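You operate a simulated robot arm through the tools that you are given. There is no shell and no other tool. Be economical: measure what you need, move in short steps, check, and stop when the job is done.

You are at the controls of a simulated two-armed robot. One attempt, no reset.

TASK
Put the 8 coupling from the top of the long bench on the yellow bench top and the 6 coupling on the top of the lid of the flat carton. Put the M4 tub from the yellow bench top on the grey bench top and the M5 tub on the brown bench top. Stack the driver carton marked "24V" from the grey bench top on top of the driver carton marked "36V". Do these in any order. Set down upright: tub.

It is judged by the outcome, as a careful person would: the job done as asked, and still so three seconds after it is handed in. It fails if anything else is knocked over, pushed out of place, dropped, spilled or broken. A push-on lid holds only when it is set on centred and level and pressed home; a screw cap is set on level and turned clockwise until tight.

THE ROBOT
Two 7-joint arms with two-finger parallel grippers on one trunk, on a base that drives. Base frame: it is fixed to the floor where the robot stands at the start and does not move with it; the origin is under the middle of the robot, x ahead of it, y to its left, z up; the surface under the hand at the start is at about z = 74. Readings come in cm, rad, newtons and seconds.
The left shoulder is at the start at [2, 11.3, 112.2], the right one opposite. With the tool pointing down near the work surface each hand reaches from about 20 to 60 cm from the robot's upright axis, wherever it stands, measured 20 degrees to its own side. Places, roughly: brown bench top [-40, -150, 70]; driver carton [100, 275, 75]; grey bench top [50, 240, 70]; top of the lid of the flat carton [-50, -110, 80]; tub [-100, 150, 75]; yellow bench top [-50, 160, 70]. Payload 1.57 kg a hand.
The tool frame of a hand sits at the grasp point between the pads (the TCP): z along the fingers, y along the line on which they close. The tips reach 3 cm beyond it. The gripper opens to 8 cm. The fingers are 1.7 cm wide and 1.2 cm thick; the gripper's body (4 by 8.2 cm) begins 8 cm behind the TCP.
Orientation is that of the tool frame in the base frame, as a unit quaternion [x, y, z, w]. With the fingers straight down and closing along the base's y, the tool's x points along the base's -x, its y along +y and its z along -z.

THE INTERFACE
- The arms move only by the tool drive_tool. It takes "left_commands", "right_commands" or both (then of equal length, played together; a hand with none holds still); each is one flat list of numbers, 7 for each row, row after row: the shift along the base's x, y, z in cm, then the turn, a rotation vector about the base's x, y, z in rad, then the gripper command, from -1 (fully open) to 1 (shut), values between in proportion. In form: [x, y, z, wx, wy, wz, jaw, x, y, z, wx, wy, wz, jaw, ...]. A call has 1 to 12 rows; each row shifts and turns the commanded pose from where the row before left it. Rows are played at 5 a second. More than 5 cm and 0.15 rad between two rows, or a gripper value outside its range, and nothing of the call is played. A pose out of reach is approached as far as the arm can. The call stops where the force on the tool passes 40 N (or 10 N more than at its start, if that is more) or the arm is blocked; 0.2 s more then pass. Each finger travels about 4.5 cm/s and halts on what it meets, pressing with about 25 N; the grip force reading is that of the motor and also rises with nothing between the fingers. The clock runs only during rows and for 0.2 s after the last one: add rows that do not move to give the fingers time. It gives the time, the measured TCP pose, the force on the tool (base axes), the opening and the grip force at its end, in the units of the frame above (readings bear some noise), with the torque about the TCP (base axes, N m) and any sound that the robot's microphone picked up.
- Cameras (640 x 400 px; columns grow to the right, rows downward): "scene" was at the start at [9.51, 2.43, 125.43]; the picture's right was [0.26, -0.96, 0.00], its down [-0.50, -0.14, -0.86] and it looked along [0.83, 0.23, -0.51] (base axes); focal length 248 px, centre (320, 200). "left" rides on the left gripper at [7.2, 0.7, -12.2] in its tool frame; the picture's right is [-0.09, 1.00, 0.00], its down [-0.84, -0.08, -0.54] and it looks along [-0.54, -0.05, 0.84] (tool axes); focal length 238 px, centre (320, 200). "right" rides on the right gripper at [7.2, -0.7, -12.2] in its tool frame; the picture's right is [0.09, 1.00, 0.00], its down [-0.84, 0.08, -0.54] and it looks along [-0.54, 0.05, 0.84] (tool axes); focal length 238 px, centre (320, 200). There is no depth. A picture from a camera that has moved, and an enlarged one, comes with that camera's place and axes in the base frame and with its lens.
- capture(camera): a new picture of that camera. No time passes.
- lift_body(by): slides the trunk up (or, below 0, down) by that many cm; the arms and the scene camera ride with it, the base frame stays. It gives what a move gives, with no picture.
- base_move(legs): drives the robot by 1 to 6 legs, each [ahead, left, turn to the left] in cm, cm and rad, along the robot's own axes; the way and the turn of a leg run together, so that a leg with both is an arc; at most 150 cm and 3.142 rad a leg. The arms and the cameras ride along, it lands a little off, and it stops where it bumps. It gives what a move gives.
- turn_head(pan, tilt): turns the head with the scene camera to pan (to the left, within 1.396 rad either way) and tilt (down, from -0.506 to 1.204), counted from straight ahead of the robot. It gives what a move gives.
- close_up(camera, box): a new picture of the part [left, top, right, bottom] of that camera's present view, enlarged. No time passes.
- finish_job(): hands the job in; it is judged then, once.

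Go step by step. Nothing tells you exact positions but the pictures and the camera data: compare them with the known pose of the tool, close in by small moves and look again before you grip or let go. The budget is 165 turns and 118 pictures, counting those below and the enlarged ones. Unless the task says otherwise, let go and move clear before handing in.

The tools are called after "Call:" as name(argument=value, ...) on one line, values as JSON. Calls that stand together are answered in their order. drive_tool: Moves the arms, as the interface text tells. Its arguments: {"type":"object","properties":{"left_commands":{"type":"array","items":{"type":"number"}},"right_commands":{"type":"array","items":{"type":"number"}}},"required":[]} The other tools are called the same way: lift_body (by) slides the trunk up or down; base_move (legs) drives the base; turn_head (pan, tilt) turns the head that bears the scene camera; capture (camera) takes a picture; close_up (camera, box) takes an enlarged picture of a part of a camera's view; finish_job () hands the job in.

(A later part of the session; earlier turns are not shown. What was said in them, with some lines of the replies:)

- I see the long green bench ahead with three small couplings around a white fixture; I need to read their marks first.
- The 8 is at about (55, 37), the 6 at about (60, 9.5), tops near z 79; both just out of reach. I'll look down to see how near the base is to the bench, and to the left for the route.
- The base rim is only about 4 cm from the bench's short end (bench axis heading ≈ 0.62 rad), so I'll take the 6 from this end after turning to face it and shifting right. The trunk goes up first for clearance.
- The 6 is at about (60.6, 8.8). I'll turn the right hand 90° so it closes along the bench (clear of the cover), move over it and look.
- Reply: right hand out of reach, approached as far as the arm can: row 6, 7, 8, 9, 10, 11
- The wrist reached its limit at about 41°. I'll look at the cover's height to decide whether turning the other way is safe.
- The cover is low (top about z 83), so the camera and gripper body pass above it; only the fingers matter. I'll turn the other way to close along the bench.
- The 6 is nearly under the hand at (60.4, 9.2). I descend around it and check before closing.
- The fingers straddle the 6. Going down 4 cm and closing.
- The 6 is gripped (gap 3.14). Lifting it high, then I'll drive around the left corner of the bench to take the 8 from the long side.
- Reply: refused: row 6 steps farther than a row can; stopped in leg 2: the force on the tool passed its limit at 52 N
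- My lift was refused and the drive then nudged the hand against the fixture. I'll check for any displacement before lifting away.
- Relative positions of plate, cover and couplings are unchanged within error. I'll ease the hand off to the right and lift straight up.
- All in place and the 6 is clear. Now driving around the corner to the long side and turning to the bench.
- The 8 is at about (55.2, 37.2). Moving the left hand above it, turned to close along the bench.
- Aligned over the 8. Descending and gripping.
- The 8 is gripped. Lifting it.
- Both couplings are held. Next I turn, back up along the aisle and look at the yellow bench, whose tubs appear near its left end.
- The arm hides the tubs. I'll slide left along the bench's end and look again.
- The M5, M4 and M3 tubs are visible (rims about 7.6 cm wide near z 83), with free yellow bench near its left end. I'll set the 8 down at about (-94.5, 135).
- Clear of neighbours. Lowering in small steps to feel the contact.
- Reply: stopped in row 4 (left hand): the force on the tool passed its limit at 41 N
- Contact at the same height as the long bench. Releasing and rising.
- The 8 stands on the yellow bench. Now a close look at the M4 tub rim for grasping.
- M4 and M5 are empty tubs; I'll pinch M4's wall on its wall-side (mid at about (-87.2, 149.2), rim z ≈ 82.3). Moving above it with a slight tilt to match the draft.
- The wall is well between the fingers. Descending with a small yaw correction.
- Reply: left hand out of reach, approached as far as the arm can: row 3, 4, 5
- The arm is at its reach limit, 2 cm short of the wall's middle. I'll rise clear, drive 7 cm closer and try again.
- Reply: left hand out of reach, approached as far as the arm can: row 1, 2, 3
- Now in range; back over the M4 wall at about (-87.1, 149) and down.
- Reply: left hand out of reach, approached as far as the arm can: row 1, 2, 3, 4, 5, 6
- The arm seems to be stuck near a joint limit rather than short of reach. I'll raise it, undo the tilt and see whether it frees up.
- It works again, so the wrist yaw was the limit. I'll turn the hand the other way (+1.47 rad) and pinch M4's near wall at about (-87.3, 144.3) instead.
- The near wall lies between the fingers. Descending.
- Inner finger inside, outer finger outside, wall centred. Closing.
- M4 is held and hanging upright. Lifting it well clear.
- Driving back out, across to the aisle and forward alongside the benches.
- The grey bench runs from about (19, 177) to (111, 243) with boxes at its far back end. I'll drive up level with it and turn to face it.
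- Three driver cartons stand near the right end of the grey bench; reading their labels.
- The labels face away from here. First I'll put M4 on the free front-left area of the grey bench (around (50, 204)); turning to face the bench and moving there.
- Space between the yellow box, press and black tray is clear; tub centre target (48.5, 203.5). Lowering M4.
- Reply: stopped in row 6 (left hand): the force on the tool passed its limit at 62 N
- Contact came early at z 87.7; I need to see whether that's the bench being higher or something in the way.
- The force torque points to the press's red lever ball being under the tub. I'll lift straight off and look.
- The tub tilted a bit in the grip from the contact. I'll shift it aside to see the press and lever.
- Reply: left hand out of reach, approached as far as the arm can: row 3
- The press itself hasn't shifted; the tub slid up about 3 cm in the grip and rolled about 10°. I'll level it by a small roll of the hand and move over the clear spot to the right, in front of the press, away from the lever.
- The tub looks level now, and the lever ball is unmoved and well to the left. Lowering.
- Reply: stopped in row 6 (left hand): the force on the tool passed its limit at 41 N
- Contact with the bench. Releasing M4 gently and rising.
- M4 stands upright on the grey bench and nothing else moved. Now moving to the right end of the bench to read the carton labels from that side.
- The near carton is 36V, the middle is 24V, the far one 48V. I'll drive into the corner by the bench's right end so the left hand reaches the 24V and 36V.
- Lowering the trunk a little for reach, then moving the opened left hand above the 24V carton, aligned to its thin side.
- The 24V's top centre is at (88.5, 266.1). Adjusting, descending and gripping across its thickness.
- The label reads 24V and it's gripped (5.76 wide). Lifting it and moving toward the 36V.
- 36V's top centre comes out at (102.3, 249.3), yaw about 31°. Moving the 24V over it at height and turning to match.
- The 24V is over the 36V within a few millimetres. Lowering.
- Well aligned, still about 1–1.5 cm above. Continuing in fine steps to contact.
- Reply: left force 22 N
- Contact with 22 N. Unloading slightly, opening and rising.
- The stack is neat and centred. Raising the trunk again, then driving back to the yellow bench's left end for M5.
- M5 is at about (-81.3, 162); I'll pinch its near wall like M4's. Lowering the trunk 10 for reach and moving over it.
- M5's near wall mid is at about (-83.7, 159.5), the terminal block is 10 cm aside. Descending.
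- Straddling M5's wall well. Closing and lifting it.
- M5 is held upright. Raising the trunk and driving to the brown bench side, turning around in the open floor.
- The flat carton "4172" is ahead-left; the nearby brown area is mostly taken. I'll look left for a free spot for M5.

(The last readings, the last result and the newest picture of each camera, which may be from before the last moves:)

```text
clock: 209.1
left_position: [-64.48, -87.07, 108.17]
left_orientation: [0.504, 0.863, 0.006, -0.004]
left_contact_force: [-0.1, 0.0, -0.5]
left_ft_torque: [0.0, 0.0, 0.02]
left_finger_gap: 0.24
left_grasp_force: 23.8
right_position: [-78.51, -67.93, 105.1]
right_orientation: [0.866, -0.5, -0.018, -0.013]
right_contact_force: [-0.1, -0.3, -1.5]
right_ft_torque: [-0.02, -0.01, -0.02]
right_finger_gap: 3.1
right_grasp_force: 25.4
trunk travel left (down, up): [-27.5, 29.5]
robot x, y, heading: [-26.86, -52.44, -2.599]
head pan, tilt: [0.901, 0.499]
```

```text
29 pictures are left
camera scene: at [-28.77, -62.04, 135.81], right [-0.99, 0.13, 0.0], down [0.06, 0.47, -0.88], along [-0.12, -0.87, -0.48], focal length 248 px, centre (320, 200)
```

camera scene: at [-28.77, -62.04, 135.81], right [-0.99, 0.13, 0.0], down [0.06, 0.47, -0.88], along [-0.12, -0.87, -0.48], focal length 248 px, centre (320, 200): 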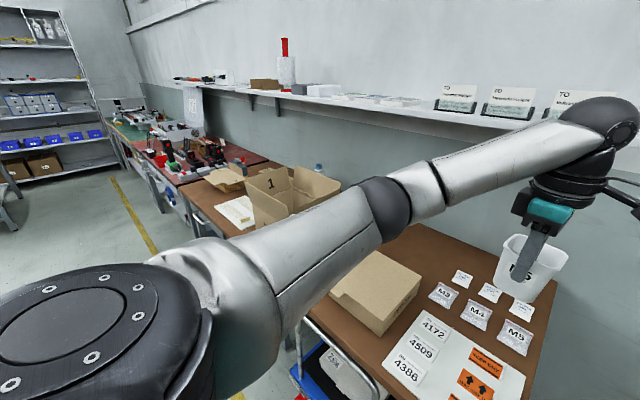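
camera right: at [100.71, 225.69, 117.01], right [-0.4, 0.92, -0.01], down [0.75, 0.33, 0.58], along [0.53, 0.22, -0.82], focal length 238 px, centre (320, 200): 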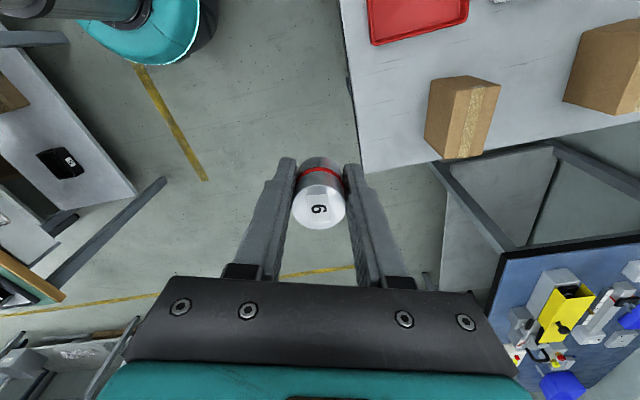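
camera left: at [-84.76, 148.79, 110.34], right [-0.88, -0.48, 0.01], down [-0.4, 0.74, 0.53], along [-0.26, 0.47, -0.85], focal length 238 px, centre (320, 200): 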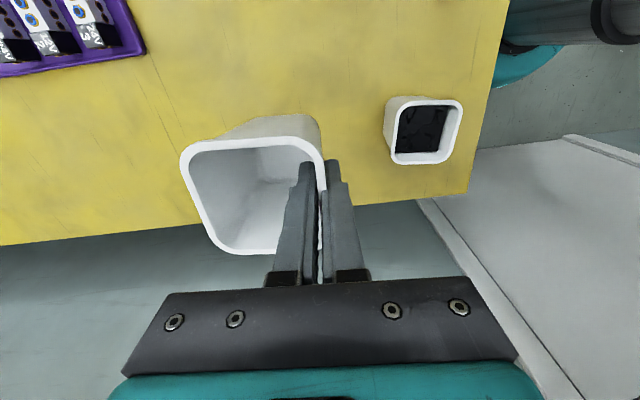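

The arm blocks the view; I'll place the 6 first. Pulling the left hand with M5 back and up, then sliding left along the bench in front of the flat carton.

Call:
drive_tool(left_commands=[2.6, 1.5, 2.5, 0, 0, 0, 1, 2.6, 1.5, 2.5, 0, 0, 0, 1, 2.6, 1.5, 2.5, 0, 0, 0, 1, 2.6, 1.5, 2.5, 0, 0, 0, 1, 0, 0, 0, 0, 0, 0, 1])

Call:
base_move(legs=[[0, 42, 0], [6, 0, 0]])

Call:
turn_head(pan=0.0, tilt=0.7)

Call:
capture(camera="scene")

```text
clock: 210.3
left_position: [-54.15, -81.04, 118.08]
left_orientation: [0.503, 0.864, 0.005, -0.003]
left_contact_force: [-0.3, -0.5, -0.9]
left_ft_torque: [-0.01, 0.0, 0.04]
left_finger_gap: 0.26
left_grasp_force: 23.7
right_position: [-78.6, -67.91, 105.13]
right_orientation: [0.865, -0.5, -0.019, -0.014]
right_contact_force: [0.1, -0.4, 0.2]
right_ft_torque: [0.0, 0.0, 0.04]
right_finger_gap: 3.1
right_grasp_force: 24.9
trunk travel left (down, up): [-27.5, 29.5]
robot x, y, heading: [-26.7, -52.34, -2.607]
head pan, tilt: [0.901, 0.499]
```

```text
clock: 213.4
left_position: [-38.16, -119.83, 118.04]
left_orientation: [0.503, 0.864, 0.004, -0.003]
left_contact_force: [-0.2, 0.0, -1.2]
left_ft_torque: [0.01, -0.01, -0.02]
left_finger_gap: 0.24
left_grasp_force: 24.4
right_position: [-62.55, -106.6, 105.09]
right_orientation: [0.866, -0.5, -0.019, -0.012]
right_contact_force: [-0.8, -1.0, -1.2]
right_ft_torque: [0.02, -0.04, 0.0]
right_finger_gap: 3.09
right_grasp_force: 25.4
trunk travel left (down, up): [-27.5, 29.5]
robot x, y, heading: [-10.31, -91.66, -2.604]
head pan, tilt: [0.901, 0.499]
```

```text
clock: 214.6
left_position: [-38.11, -119.63, 118.11]
left_orientation: [0.503, 0.864, 0.004, -0.004]
left_contact_force: [0.1, 0.1, -1.1]
left_ft_torque: [-0.03, 0.0, 0.01]
left_finger_gap: 0.24
left_grasp_force: 23.5
right_position: [-62.47, -106.72, 105.01]
right_orientation: [0.866, -0.5, -0.018, -0.013]
right_contact_force: [-0.8, -0.2, -0.5]
right_ft_torque: [-0.01, 0.01, 0.01]
right_finger_gap: 3.11
right_grasp_force: 24.9
trunk travel left (down, up): [-27.5, 29.5]
robot x, y, heading: [-10.67, -91.56, -2.599]
head pan, tilt: [0.0, 0.7]
```

```text
28 pictures are left
camera scene: at [-18.76, -96.05, 134.04], right [-0.51, 0.86, 0.0], down [0.55, 0.33, -0.77], along [-0.66, -0.39, -0.64], focal length 248 px, centre (320, 200)
```

scene: 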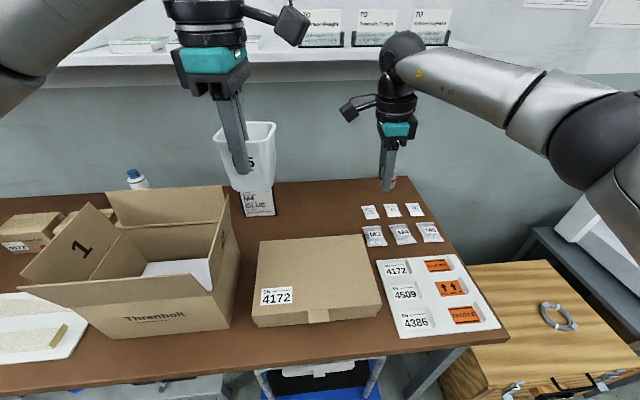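

The flat carton's lid centre is at about (-50, -116). Moving the 6 over it, straightening the hand, and descending partway.

Call:
drive_tool(right_commands=[3, -1.9, 0, -0.014, -0.006, 0, 1, 3, -1.9, 0, -0.014, -0.006, 0, 1, 3.3, -1.9, 0, -0.013, -0.006, 0, 1, 0, 0, -4, 0, 0, 0, 1, 0, 0, -4, 0, 0, 0, 1, 0, 0, -4, 0, 0, 0, 1, 0, 0, -4, 0, 0, 0, 1, 0, 0, 0, 0, 0, 0, 1])

Call:
close_up(camera="scene", box=[230, 170, 410, 340])

Call:
capture(camera="right")

```text
clock: 216.4
left_position: [-38.06, -119.64, 118.02]
left_orientation: [0.503, 0.864, 0.004, -0.004]
left_contact_force: [-0.3, -0.1, -0.3]
left_ft_torque: [0.01, 0.02, -0.02]
left_finger_gap: 0.2
left_grasp_force: 24.1
right_position: [-53.3, -112.28, 89.08]
right_orientation: [0.866, -0.5, -0.001, 0.0]
right_contact_force: [0.1, 0.7, 0.4]
right_ft_torque: [-0.03, -0.01, 0.0]
right_finger_gap: 3.09
right_grasp_force: 24.7
trunk travel left (down, up): [-27.5, 29.5]
robot x, y, heading: [-10.59, -91.3, -2.606]
head pan, tilt: [0.0, 0.7]
```

```text
2.35 times, centred on (320, 255) of scene
camera zoom: at [-18.76, -96.03, 134.04], right [-0.51, 0.86, 0.0], down [0.55, 0.33, -0.76], along [-0.66, -0.39, -0.64], focal length 583 px, centre (320, 71)
```

zoom: 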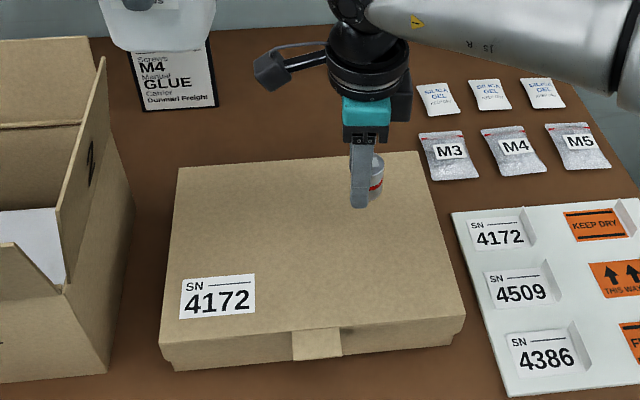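

```text
26 pictures are left
camera right: at [-49.17, -118.1, 101.39], right [-0.82, -0.58, 0.0], down [-0.48, 0.69, 0.54], along [-0.32, 0.44, -0.84], focal length 238 px, centre (320, 200)
```

right: 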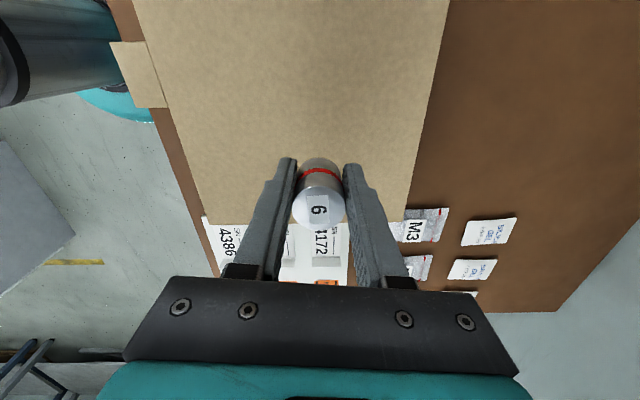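

The 6 is well within the lid. Shifting slightly to the centre and lowering to contact.

Call:
drive_tool(right_commands=[1.2, -2, -2, 0, 0, 0, 1, 0, 0, -1.5, 0, 0, 0, 1, 0, 0, -0.5, 0, 0, 0, 1, 0, 0, -0.3, 0, 0, 0, 1, 0, 0, -0.3, 0, 0, 0, 1, 0, 0, -0.3, 0, 0, 0, 1, 0, 0, -0.3, 0, 0, 0, 1, 0, 0, -0.3, 0, 0, 0, 1, 0, 0, -0.3, 0, 0, 0, 1, 0, 0, -0.3, 0, 0, 0, 1])

```text
clock: 218.1
left_position: [-37.95, -119.59, 118.1]
left_orientation: [0.503, 0.864, 0.004, -0.004]
left_contact_force: [-1.0, -0.6, 0.0]
left_ft_torque: [0.04, -0.02, -0.01]
left_finger_gap: 0.21
left_grasp_force: 24.0
right_position: [-51.89, -114.41, 84.37]
right_orientation: [0.866, -0.5, -0.001, 0.005]
right_contact_force: [5.2, 6.9, 17.9]
right_ft_torque: [0.51, -0.34, -0.01]
right_finger_gap: 3.13
right_grasp_force: 25.2
trunk travel left (down, up): [-27.5, 29.5]
robot x, y, heading: [-10.22, -91.01, -2.602]
head pan, tilt: [0.0, 0.7]
stopped in row 8 (right hand): the force on the tool passed its limit at 43 N (the readings are from after the stop); the commanded pose is now the measured one
```

Contact on the lid. Unloading, opening and rising.

Call:
drive_tool(right_commands=[0, 0, 0.15, 0, 0, 0, 1, 0, 0, 0, 0, 0, 0, 0.1, 0, 0, 0, 0, 0, 0, -0.3, 0, 0, 0, 0, 0, 0, -0.3, 0, 0, 2, 0, 0, 0, -0.3, 0, 0, 4, 0, 0, 0, -0.3, 0, 0, 4.5, 0, 0, 0, -0.3, 0, 0, 4.5, 0, 0, 0, -0.3, 0, 0, 4.5, 0, 0, 0, -0.3, -4, 2.5, 1, 0, 0, 0, -0.3, -4, 2.5, 0, 0, 0, 0, -0.3])

Call:
capture(camera="scene")

```text
clock: 220.5
left_position: [-37.98, -119.68, 117.99]
left_orientation: [0.503, 0.864, 0.005, -0.003]
left_contact_force: [-0.4, 0.3, 0.3]
left_ft_torque: [0.02, 0.02, 0.0]
left_finger_gap: 0.2
left_grasp_force: 24.1
right_position: [-60.19, -109.44, 104.75]
right_orientation: [0.866, -0.501, -0.001, 0.003]
right_contact_force: [-0.6, 0.4, 0.7]
right_ft_torque: [0.04, 0.0, -0.01]
right_finger_gap: 5.19
right_grasp_force: 0.1
trunk travel left (down, up): [-27.5, 29.5]
robot x, y, heading: [-10.8, -91.42, -2.604]
head pan, tilt: [0.0, 0.7]
```

```text
25 pictures are left
camera scene: at [-18.78, -96.0, 134.04], right [-0.51, 0.86, 0.0], down [0.55, 0.33, -0.76], along [-0.66, -0.39, -0.64], focal length 248 px, centre (320, 200)
```

scene: 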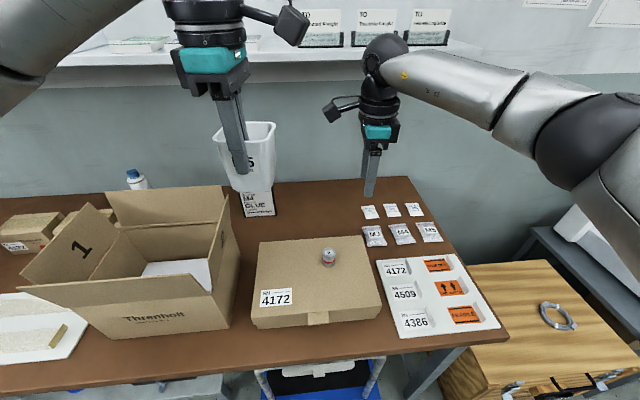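

The 6 stands on the lid. The free brown area is behind the carton (about (-64, -127)); I'll align, shift right, go slightly closer and lower the trunk for reach.

Call:
base_move(legs=[[0, 0, 0.08], [0, -11, 0], [4, 0, 0]])

Call:
lift_body(by=-10)

Call:
capture(camera="left")

```text
clock: 222.7
left_position: [-45.32, -115.37, 118.02]
left_orientation: [0.466, 0.885, 0.005, -0.004]
left_contact_force: [0.0, -0.3, 0.2]
left_ft_torque: [0.02, -0.07, -0.01]
left_finger_gap: 0.21
left_grasp_force: 24.0
right_position: [-68.09, -106.97, 104.82]
right_orientation: [0.886, -0.464, -0.002, 0.004]
right_contact_force: [-0.1, 0.3, 0.2]
right_ft_torque: [0.03, -0.01, -0.04]
right_finger_gap: 5.19
right_grasp_force: 0.1
trunk travel left (down, up): [-27.5, 29.5]
robot x, y, heading: [-20.05, -84.71, -2.518]
head pan, tilt: [0.0, 0.7]
```

```text
clock: 224.0
left_position: [-45.12, -115.39, 108.07]
left_orientation: [0.467, 0.884, 0.004, -0.004]
left_contact_force: [-0.8, -0.2, 0.4]
left_ft_torque: [0.01, 0.02, 0.02]
left_finger_gap: 0.22
left_grasp_force: 23.6
right_position: [-67.95, -106.96, 94.97]
right_orientation: [0.886, -0.463, -0.001, 0.004]
right_contact_force: [-0.3, 0.5, -0.2]
right_ft_torque: [0.0, -0.01, -0.02]
right_finger_gap: 5.21
right_grasp_force: 0.0
trunk travel left (down, up): [-17.5, 39.5]
robot x, y, heading: [-20.62, -84.57, -2.521]
head pan, tilt: [0.0, 0.7]
```

```text
24 pictures are left
camera left: at [-48.53, -109.01, 120.32], right [0.87, 0.49, 0.0], down [0.41, -0.74, 0.53], along [0.26, -0.46, -0.85], focal length 238 px, centre (320, 200)
```

left: 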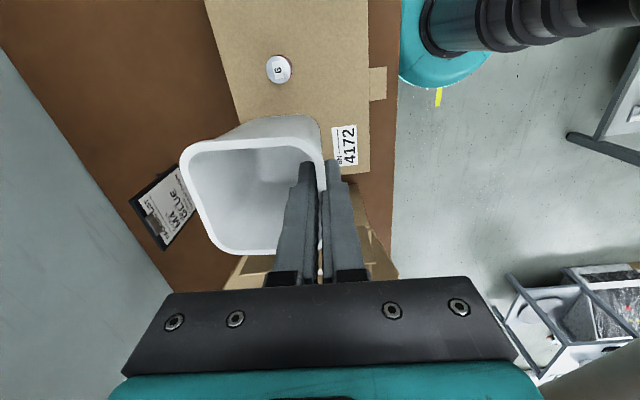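

Path is clear above the 6. Moving M5 over (-64, -127) and partway down.

Call:
drive_tool(left_commands=[-3.18, -1.88, -1, 0, 0, 0, 1, -3.18, -1.88, -1, 0, 0, 0, 1, -3.18, -1.88, -1, 0, 0, 0, 1, -3.18, -1.88, -1, 0, 0, 0, 1, -3.18, -1.88, -1, 0, 0, 0, 1, 0, 0, -4, 0, 0, 0, 1, 0, 0, -4, 0, 0, 0, 1, 0, 0, 0, 0, 0, 0, 1])

Call:
capture(camera="scene")

Call:
capture(camera="left")

```text
clock: 225.8
left_position: [-60.27, -124.7, 94.67]
left_orientation: [0.466, 0.885, 0.005, -0.004]
left_contact_force: [1.4, -0.4, -0.1]
left_ft_torque: [0.04, 0.01, 0.0]
left_finger_gap: 0.22
left_grasp_force: 24.2
left hand out of reach, approached as far as the arm can: row 5
right_position: [-68.02, -106.84, 94.91]
right_orientation: [0.886, -0.464, -0.002, 0.004]
right_contact_force: [-0.3, 0.1, -0.4]
right_ft_torque: [0.0, 0.02, 0.03]
right_finger_gap: 5.22
right_grasp_force: 0.1
trunk travel left (down, up): [-17.5, 39.5]
robot x, y, heading: [-20.29, -84.34, -2.522]
head pan, tilt: [0.0, 0.7]
```

```text
23 pictures are left
camera scene: at [-27.91, -90.02, 124.04], right [-0.58, 0.81, 0.0], down [0.52, 0.38, -0.77], along [-0.62, -0.45, -0.64], focal length 248 px, centre (320, 200)
```

scene: 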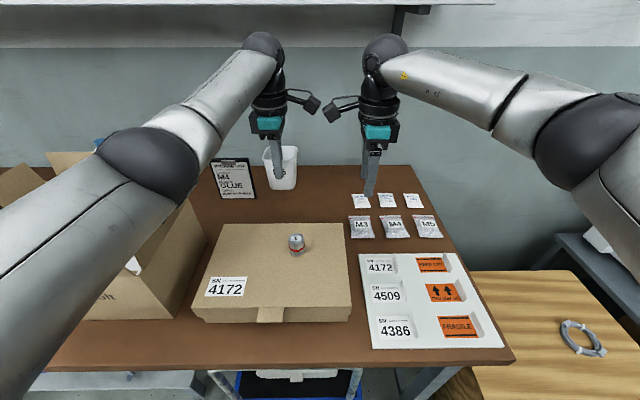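

```text
22 pictures are left
camera left: at [-63.66, -118.4, 106.9], right [0.87, 0.49, 0.0], down [0.41, -0.74, 0.53], along [0.26, -0.46, -0.85], focal length 238 px, centre (320, 200)
```

left: 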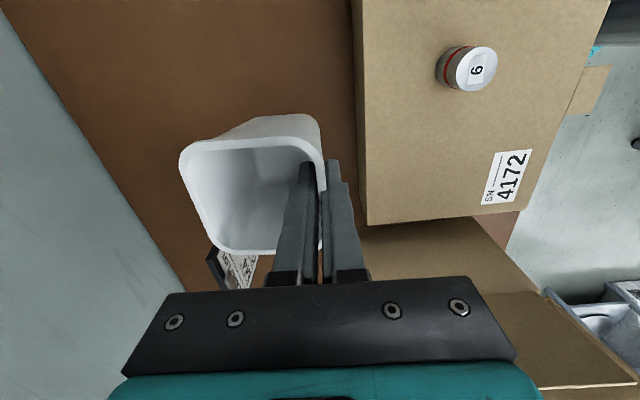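

Just 7 mm short of target, fine. But the left elbow is near the open box; checking that clearance before lowering.

Call:
turn_head(pan=0.5, tilt=0.75)

Call:
capture(camera="scene")

```text
clock: 226.8
left_position: [-60.21, -124.63, 94.77]
left_orientation: [0.466, 0.885, 0.004, -0.004]
left_contact_force: [0.5, 0.3, 0.1]
left_ft_torque: [0.01, 0.0, 0.01]
left_finger_gap: 0.23
left_grasp_force: 24.2
right_position: [-67.99, -106.83, 94.87]
right_orientation: [0.886, -0.463, -0.001, 0.004]
right_contact_force: [0.0, -0.5, 0.1]
right_ft_torque: [0.03, -0.02, -0.05]
right_finger_gap: 5.19
right_grasp_force: 0.0
trunk travel left (down, up): [-17.5, 39.5]
robot x, y, heading: [-20.41, -84.4, -2.52]
head pan, tilt: [0.499, 0.75]
```

```text
21 pictures are left
camera scene: at [-24.61, -92.55, 123.61], right [-0.9, 0.44, 0.0], down [0.3, 0.61, -0.73], along [-0.32, -0.66, -0.68], focal length 248 px, centre (320, 200)
```

scene: 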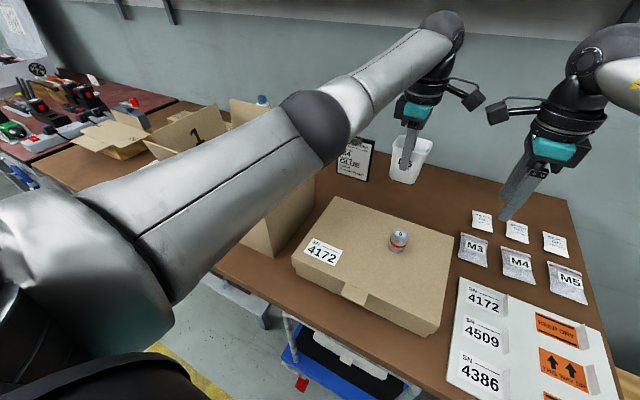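

Clearance of the elbow to the open box is thin. I'll pull both hands back and up, then shift the base right and turn it right so the arm comes in from farther away from the box.

Call:
drive_tool(left_commands=[0, 0, 3.5, 0, 0, 0, 1, 2.4, 1.7, 3, 0, 0, 0, 1, 2.4, 1.7, 2, 0, 0, 0, 1, 2.4, 1.7, 0, 0, 0, 0, 1, 0, 0, 0, 0, 0, 0, 1], right_commands=[0, 0, 3.5, 0, 0, 0, -0.3, 3, 2.15, 3, 0, 0, 0, -0.3, 3, 2.15, 3, 0, 0, 0, -0.3, 3, 2.15, 3, 0, 0, 0, -0.3, 0, 0, 0, 0, 0, 0, -0.3])

```text
clock: 227.9
left_position: [-53.0, -119.67, 103.4]
left_orientation: [0.467, 0.884, 0.006, -0.003]
left_contact_force: [-0.5, -0.2, -0.1]
left_ft_torque: [0.02, -0.04, -0.03]
left_finger_gap: 0.23
left_grasp_force: 23.6
right_position: [-58.78, -100.48, 107.28]
right_orientation: [0.886, -0.463, -0.001, 0.003]
right_contact_force: [-0.5, -0.8, 0.8]
right_ft_torque: [-0.02, 0.01, 0.0]
right_finger_gap: 5.19
right_grasp_force: 0.0
trunk travel left (down, up): [-17.5, 39.5]
robot x, y, heading: [-19.81, -84.74, -2.517]
head pan, tilt: [0.499, 0.75]
```

Call:
base_move(legs=[[0, -15, 0], [0, 0, -0.5]])

Call:
turn_head(pan=0.6, tilt=0.75)

Call:
capture(camera="scene")

```text
clock: 230.8
left_position: [-74.87, -86.82, 103.43]
left_orientation: [0.673, 0.74, 0.005, -0.003]
left_contact_force: [-0.5, -0.3, -0.6]
left_ft_torque: [0.0, -0.02, 0.0]
left_finger_gap: 0.24
left_grasp_force: 24.3
right_position: [-70.48, -67.34, 107.31]
right_orientation: [0.741, -0.671, -0.002, 0.005]
right_contact_force: [0.1, 0.1, 0.3]
right_ft_torque: [0.04, 0.02, 0.01]
right_finger_gap: 5.2
right_grasp_force: 0.1
trunk travel left (down, up): [-17.5, 39.5]
robot x, y, heading: [-29.3, -72.33, -3.022]
head pan, tilt: [0.499, 0.75]
```

```text
clock: 231.4
left_position: [-75.02, -86.74, 103.46]
left_orientation: [0.674, 0.739, 0.006, -0.002]
left_contact_force: [-0.4, 0.0, -0.4]
left_ft_torque: [-0.02, 0.02, 0.02]
left_finger_gap: 0.25
left_grasp_force: 23.2
right_position: [-70.37, -67.32, 107.2]
right_orientation: [0.741, -0.671, -0.001, 0.004]
right_contact_force: [0.1, 0.6, -0.3]
right_ft_torque: [0.01, 0.01, 0.0]
right_finger_gap: 5.19
right_grasp_force: 0.1
trunk travel left (down, up): [-17.5, 39.5]
robot x, y, heading: [-28.73, -72.2, -3.027]
head pan, tilt: [0.6, 0.75]
```

```text
20 pictures are left
camera scene: at [-36.3, -77.71, 123.61], right [-0.66, 0.76, 0.0], down [0.52, 0.45, -0.73], along [-0.55, -0.48, -0.68], focal length 248 px, centre (320, 200)
```

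scene: 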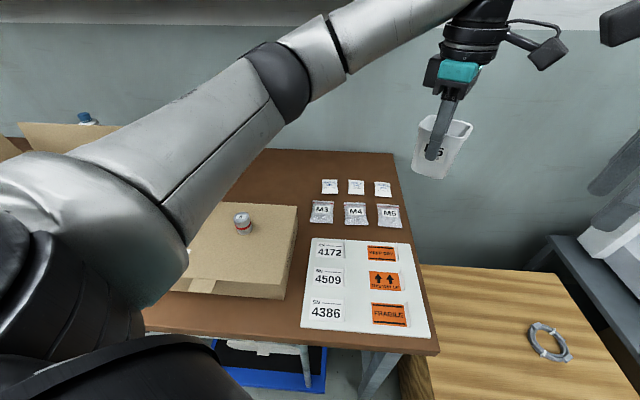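

Room looks good from here. Moving M5 over to about (-66, -123.5) for its centre.

Call:
drive_tool(left_commands=[1.56, -4.56, 0, 0, 0, 0, 1, 1.56, -4.56, 0, 0, 0, 0, 1, 1.56, -4.56, 0, 0, 0, 0, 1, 1.56, -4.56, 0, 0, 0, 0, 1, 1.56, -4.56, 0, 0, 0, 0, 1, 1.56, -4.56, 0, 0, 0, 0, 1, 1.56, -4.56, 0, 0, 0, 0, 1, 1.56, -4.56, 0, 0, 0, 0, 1, 0, 0, -4, 0, 0, 0, 1, 0, 0, -4, 0, 0, 0, 1, 0, 0, 0, 0, 0, 0, 1])

Call:
capture(camera="left")

Call:
capture(camera="scene")

```text
clock: 233.8
left_position: [-62.48, -123.18, 95.67]
left_orientation: [0.674, 0.739, 0.004, -0.003]
left_contact_force: [-0.2, -0.1, -0.9]
left_ft_torque: [0.04, -0.02, 0.04]
left_finger_gap: 0.25
left_grasp_force: 23.8
right_position: [-70.52, -67.35, 107.36]
right_orientation: [0.741, -0.671, -0.002, 0.004]
right_contact_force: [0.0, 0.9, 1.0]
right_ft_torque: [0.0, 0.05, -0.02]
right_finger_gap: 5.2
right_grasp_force: 0.0
trunk travel left (down, up): [-17.5, 39.5]
robot x, y, heading: [-28.78, -72.28, -3.025]
head pan, tilt: [0.6, 0.75]
```

```text
19 pictures are left
camera left: at [-62.43, -116.05, 107.83], right [1.0, 0.0, 0.0], down [0.0, -0.85, 0.53], along [0.0, -0.53, -0.85], focal length 238 px, centre (320, 200)
```

left: 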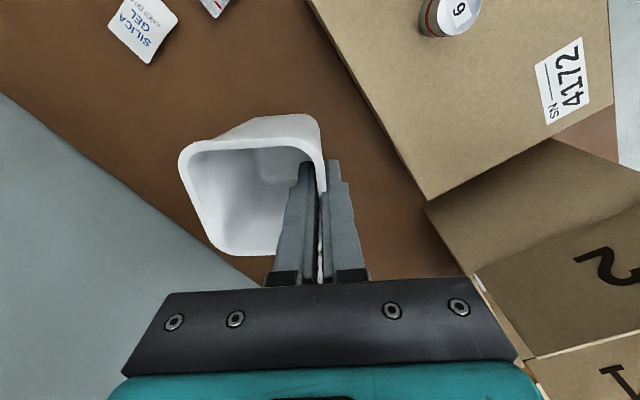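

```text
18 pictures are left
camera scene: at [-36.29, -77.71, 123.62], right [-0.66, 0.76, 0.0], down [0.52, 0.45, -0.73], along [-0.55, -0.48, -0.68], focal length 248 px, centre (320, 200)
```

scene: 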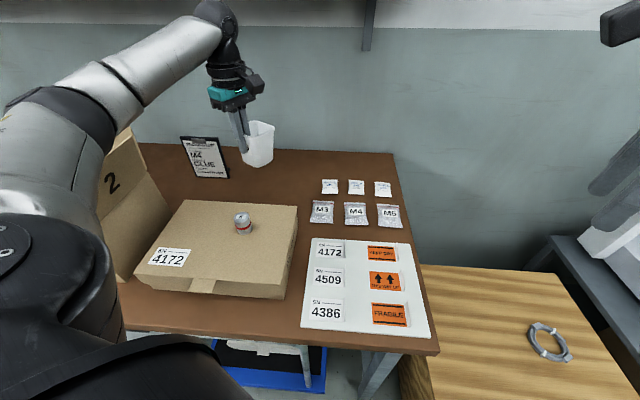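

Placement spot is clear: tub between placard, carton and packets. I'll raise the trunk a bit to keep the elbow high over the open box, then lower the hand.

Call:
lift_body(by=8)

Call:
drive_tool(left_commands=[0, 0, -4, 0, 0, 0, 1, 0, 0, -4, 0, 0, 0, 1, 0, 0, -4, 0, 0, 0, 1, 0, 0, -4, 0, 0, 0, 1, 0, 0, -3, 0, 0, 0, 1, 0, 0, 0, 0, 0, 0, 1])

Call:
capture(camera="scene")

```text
clock: 235.0
left_position: [-62.4, -123.26, 103.57]
left_orientation: [0.673, 0.739, 0.006, -0.003]
left_contact_force: [-0.8, -0.2, -0.3]
left_ft_torque: [0.02, -0.03, 0.06]
left_finger_gap: 0.21
left_grasp_force: 24.2
right_position: [-70.44, -67.44, 115.16]
right_orientation: [0.741, -0.671, -0.001, 0.003]
right_contact_force: [0.5, 0.1, -0.5]
right_ft_torque: [0.0, 0.0, -0.02]
right_finger_gap: 5.22
right_grasp_force: 0.1
trunk travel left (down, up): [-25.5, 31.5]
robot x, y, heading: [-28.95, -72.42, -3.023]
head pan, tilt: [0.6, 0.75]
```

```text
clock: 236.4
left_position: [-62.5, -123.28, 84.58]
left_orientation: [0.673, 0.74, 0.005, -0.002]
left_contact_force: [-0.2, -0.7, -0.8]
left_ft_torque: [-0.03, 0.02, 0.0]
left_finger_gap: 0.21
left_grasp_force: 24.2
right_position: [-70.44, -67.48, 115.18]
right_orientation: [0.741, -0.672, -0.002, 0.004]
right_contact_force: [-0.3, 0.0, 0.4]
right_ft_torque: [-0.02, -0.02, -0.01]
right_finger_gap: 5.2
right_grasp_force: 0.1
trunk travel left (down, up): [-25.5, 31.5]
robot x, y, heading: [-28.81, -72.09, -3.024]
head pan, tilt: [0.6, 0.75]
```

```text
17 pictures are left
camera scene: at [-36.29, -77.71, 131.62], right [-0.66, 0.76, 0.0], down [0.52, 0.45, -0.73], along [-0.55, -0.48, -0.68], focal length 248 px, centre (320, 200)
```

scene: 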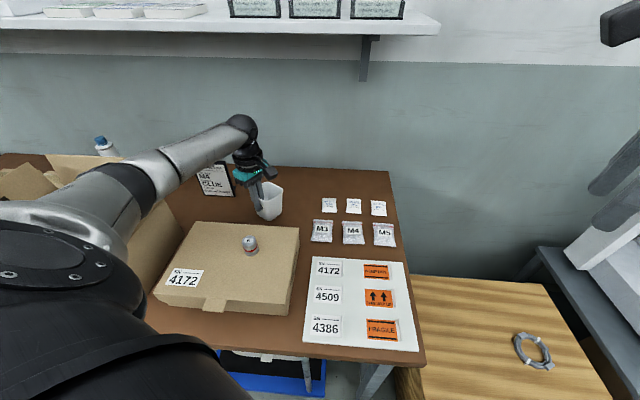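

Call:
drive_tool(left_commands=[0, 0, -1.5, 0, 0, 0, 1, 0, 0, -1, 0, 0, 0, 1, 0, 0, -0.3, 0, 0, 0, 1, 0, 0, -0.2, 0, 0, 0, 1, 0, 0, -0.2, 0, 0, 0, 1, 0, 0, -0.2, 0, 0, 0, 1, 0, 0, -0.2, 0, 0, 0, 1, 0, 0, -0.2, 0, 0, 0, 1, 0, 0, -0.2, 0, 0, 0, 1])

Call:
close_up(camera="scene", box=[0, 110, 320, 310])

```text
clock: 238.4
left_position: [-62.53, -123.29, 80.81]
left_orientation: [0.673, 0.739, 0.003, -0.004]
left_contact_force: [2.3, -0.5, 18.5]
left_ft_torque: [-0.14, 0.98, 0.02]
left_finger_gap: 0.27
left_grasp_force: 24.0
right_position: [-70.38, -67.26, 115.3]
right_orientation: [0.742, -0.671, -0.001, 0.004]
right_contact_force: [0.3, 0.0, -0.5]
right_ft_torque: [-0.01, 0.03, -0.01]
right_finger_gap: 5.22
right_grasp_force: 0.0
trunk travel left (down, up): [-25.5, 31.5]
robot x, y, heading: [-28.73, -72.27, -3.028]
head pan, tilt: [0.6, 0.75]
```

```text
2.00 times, centred on (160, 210) of scene
camera zoom: at [-36.16, -77.57, 131.64], right [-0.66, 0.76, 0.0], down [0.51, 0.45, -0.73], along [-0.55, -0.48, -0.68], focal length 495 px, centre (640, 180)
```

zoom: 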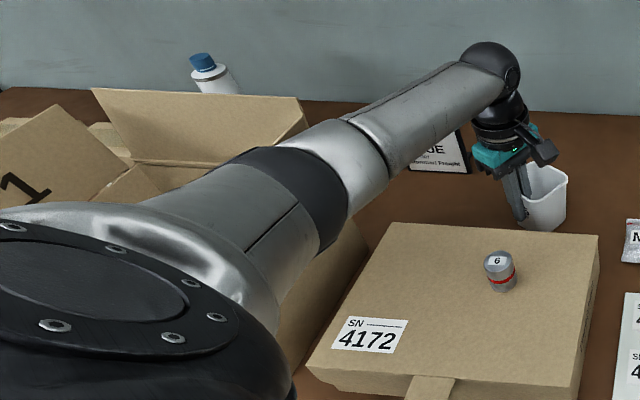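

M5 is in contact with the brown bench. Releasing and rising straight up.

Call:
drive_tool(left_commands=[0, 0, 0, 0, 0, 0, 0.7, 0, 0, 0, 0, 0, 0, 0.4, 0, 0, 0, 0, 0, 0, 0.4, 0, 0, 0, 0, 0, 0, 0.4, 0, 0, 2, 0, 0, 0, 0.4, 0, 0, 3, 0, 0, 0, 0.4, 0, 0, 4, 0, 0, 0, 0.4, 0, 0, 4, 0, 0, 0, 0.4, 0, 0, 4, 0, 0, 0, 0.4, 0, 0, 4, 0, 0, 0, 0.4, 0, 0, 2, 0, 0, 0, 0.4])

Call:
capture(camera="left")

Call:
capture(camera="scene")

```text
clock: 240.8
left_position: [-62.37, -123.13, 103.55]
left_orientation: [0.674, 0.739, 0.005, -0.003]
left_contact_force: [0.0, 0.1, -0.4]
left_ft_torque: [0.01, 0.01, 0.02]
left_finger_gap: 2.41
left_grasp_force: 0.1
right_position: [-70.53, -67.48, 115.18]
right_orientation: [0.741, -0.671, -0.002, 0.003]
right_contact_force: [0.4, 0.3, -0.6]
right_ft_torque: [0.0, 0.01, 0.01]
right_finger_gap: 5.19
right_grasp_force: 0.1
trunk travel left (down, up): [-25.5, 31.5]
robot x, y, heading: [-28.77, -72.39, -3.027]
head pan, tilt: [0.6, 0.75]
```

```text
15 pictures are left
camera left: at [-62.46, -116.08, 115.86], right [1.0, 0.0, 0.0], down [0.0, -0.85, 0.53], along [0.0, -0.53, -0.85], focal length 238 px, centre (320, 200)
```

left: 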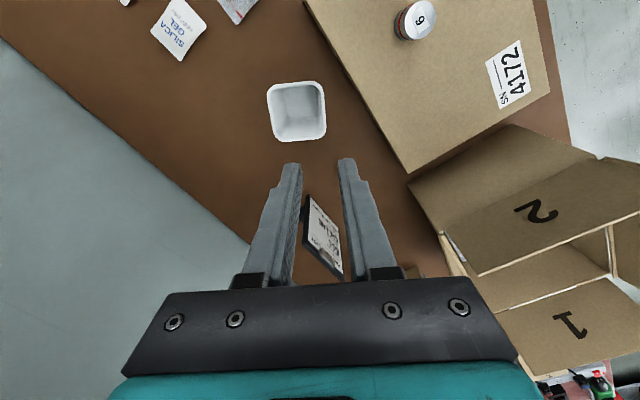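

```text
14 pictures are left
camera scene: at [-36.3, -77.7, 131.61], right [-0.66, 0.76, 0.0], down [0.52, 0.45, -0.73], along [-0.55, -0.48, -0.68], focal length 248 px, centre (320, 200)
```

scene: 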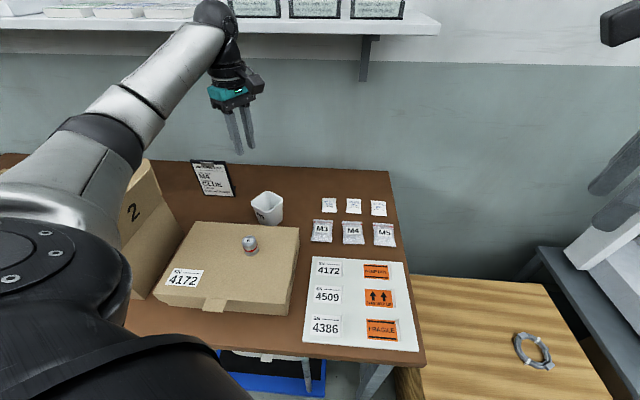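

M5 is released. Checking that it stands upright.

Call:
close_up(camera="scene", box=[190, 160, 320, 270])

```text
3.64 times, centred on (255, 215) of scene
camera zoom: at [-36.3, -77.7, 131.61], right [-0.66, 0.76, 0.0], down [0.52, 0.45, -0.73], along [-0.55, -0.48, -0.68], focal length 900 px, centre (556, 146)
```

zoom: 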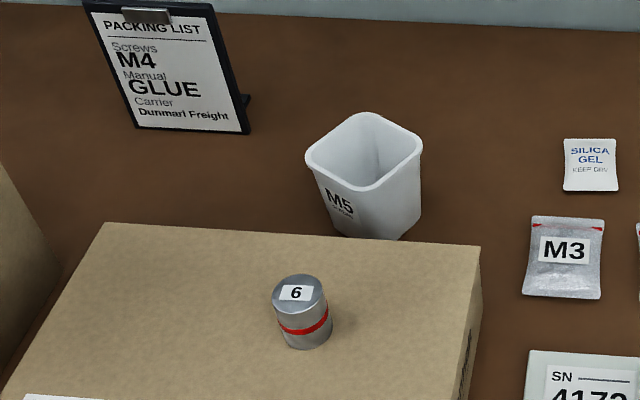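

M5 stands upright on the brown bench, the 6 stands on the flat carton's lid, and both hands are empty and well clear above. Nothing shows as disturbed in the views I have, so I'm handing in.

Call:
finish_job()

```text
The job is handed in.
```

The job is handed in, with every item where the task asked:
- **8 coupling:** on the yellow bench top.
- **6 coupling:** on the lid of the flat carton.
- **M4 tub:** upright on the grey bench top.
- **M5 tub:** upright on the brown bench top.
- **24V carton:** stacked on the 36V carton.

Two contacts happened on the way. The right hand bumped the fixture on the long bench (52 N), and the M4 tub pressed down on something at the grey bench press, most likely its lever (62 N). Neither showed any displacement in the pictures afterwards.
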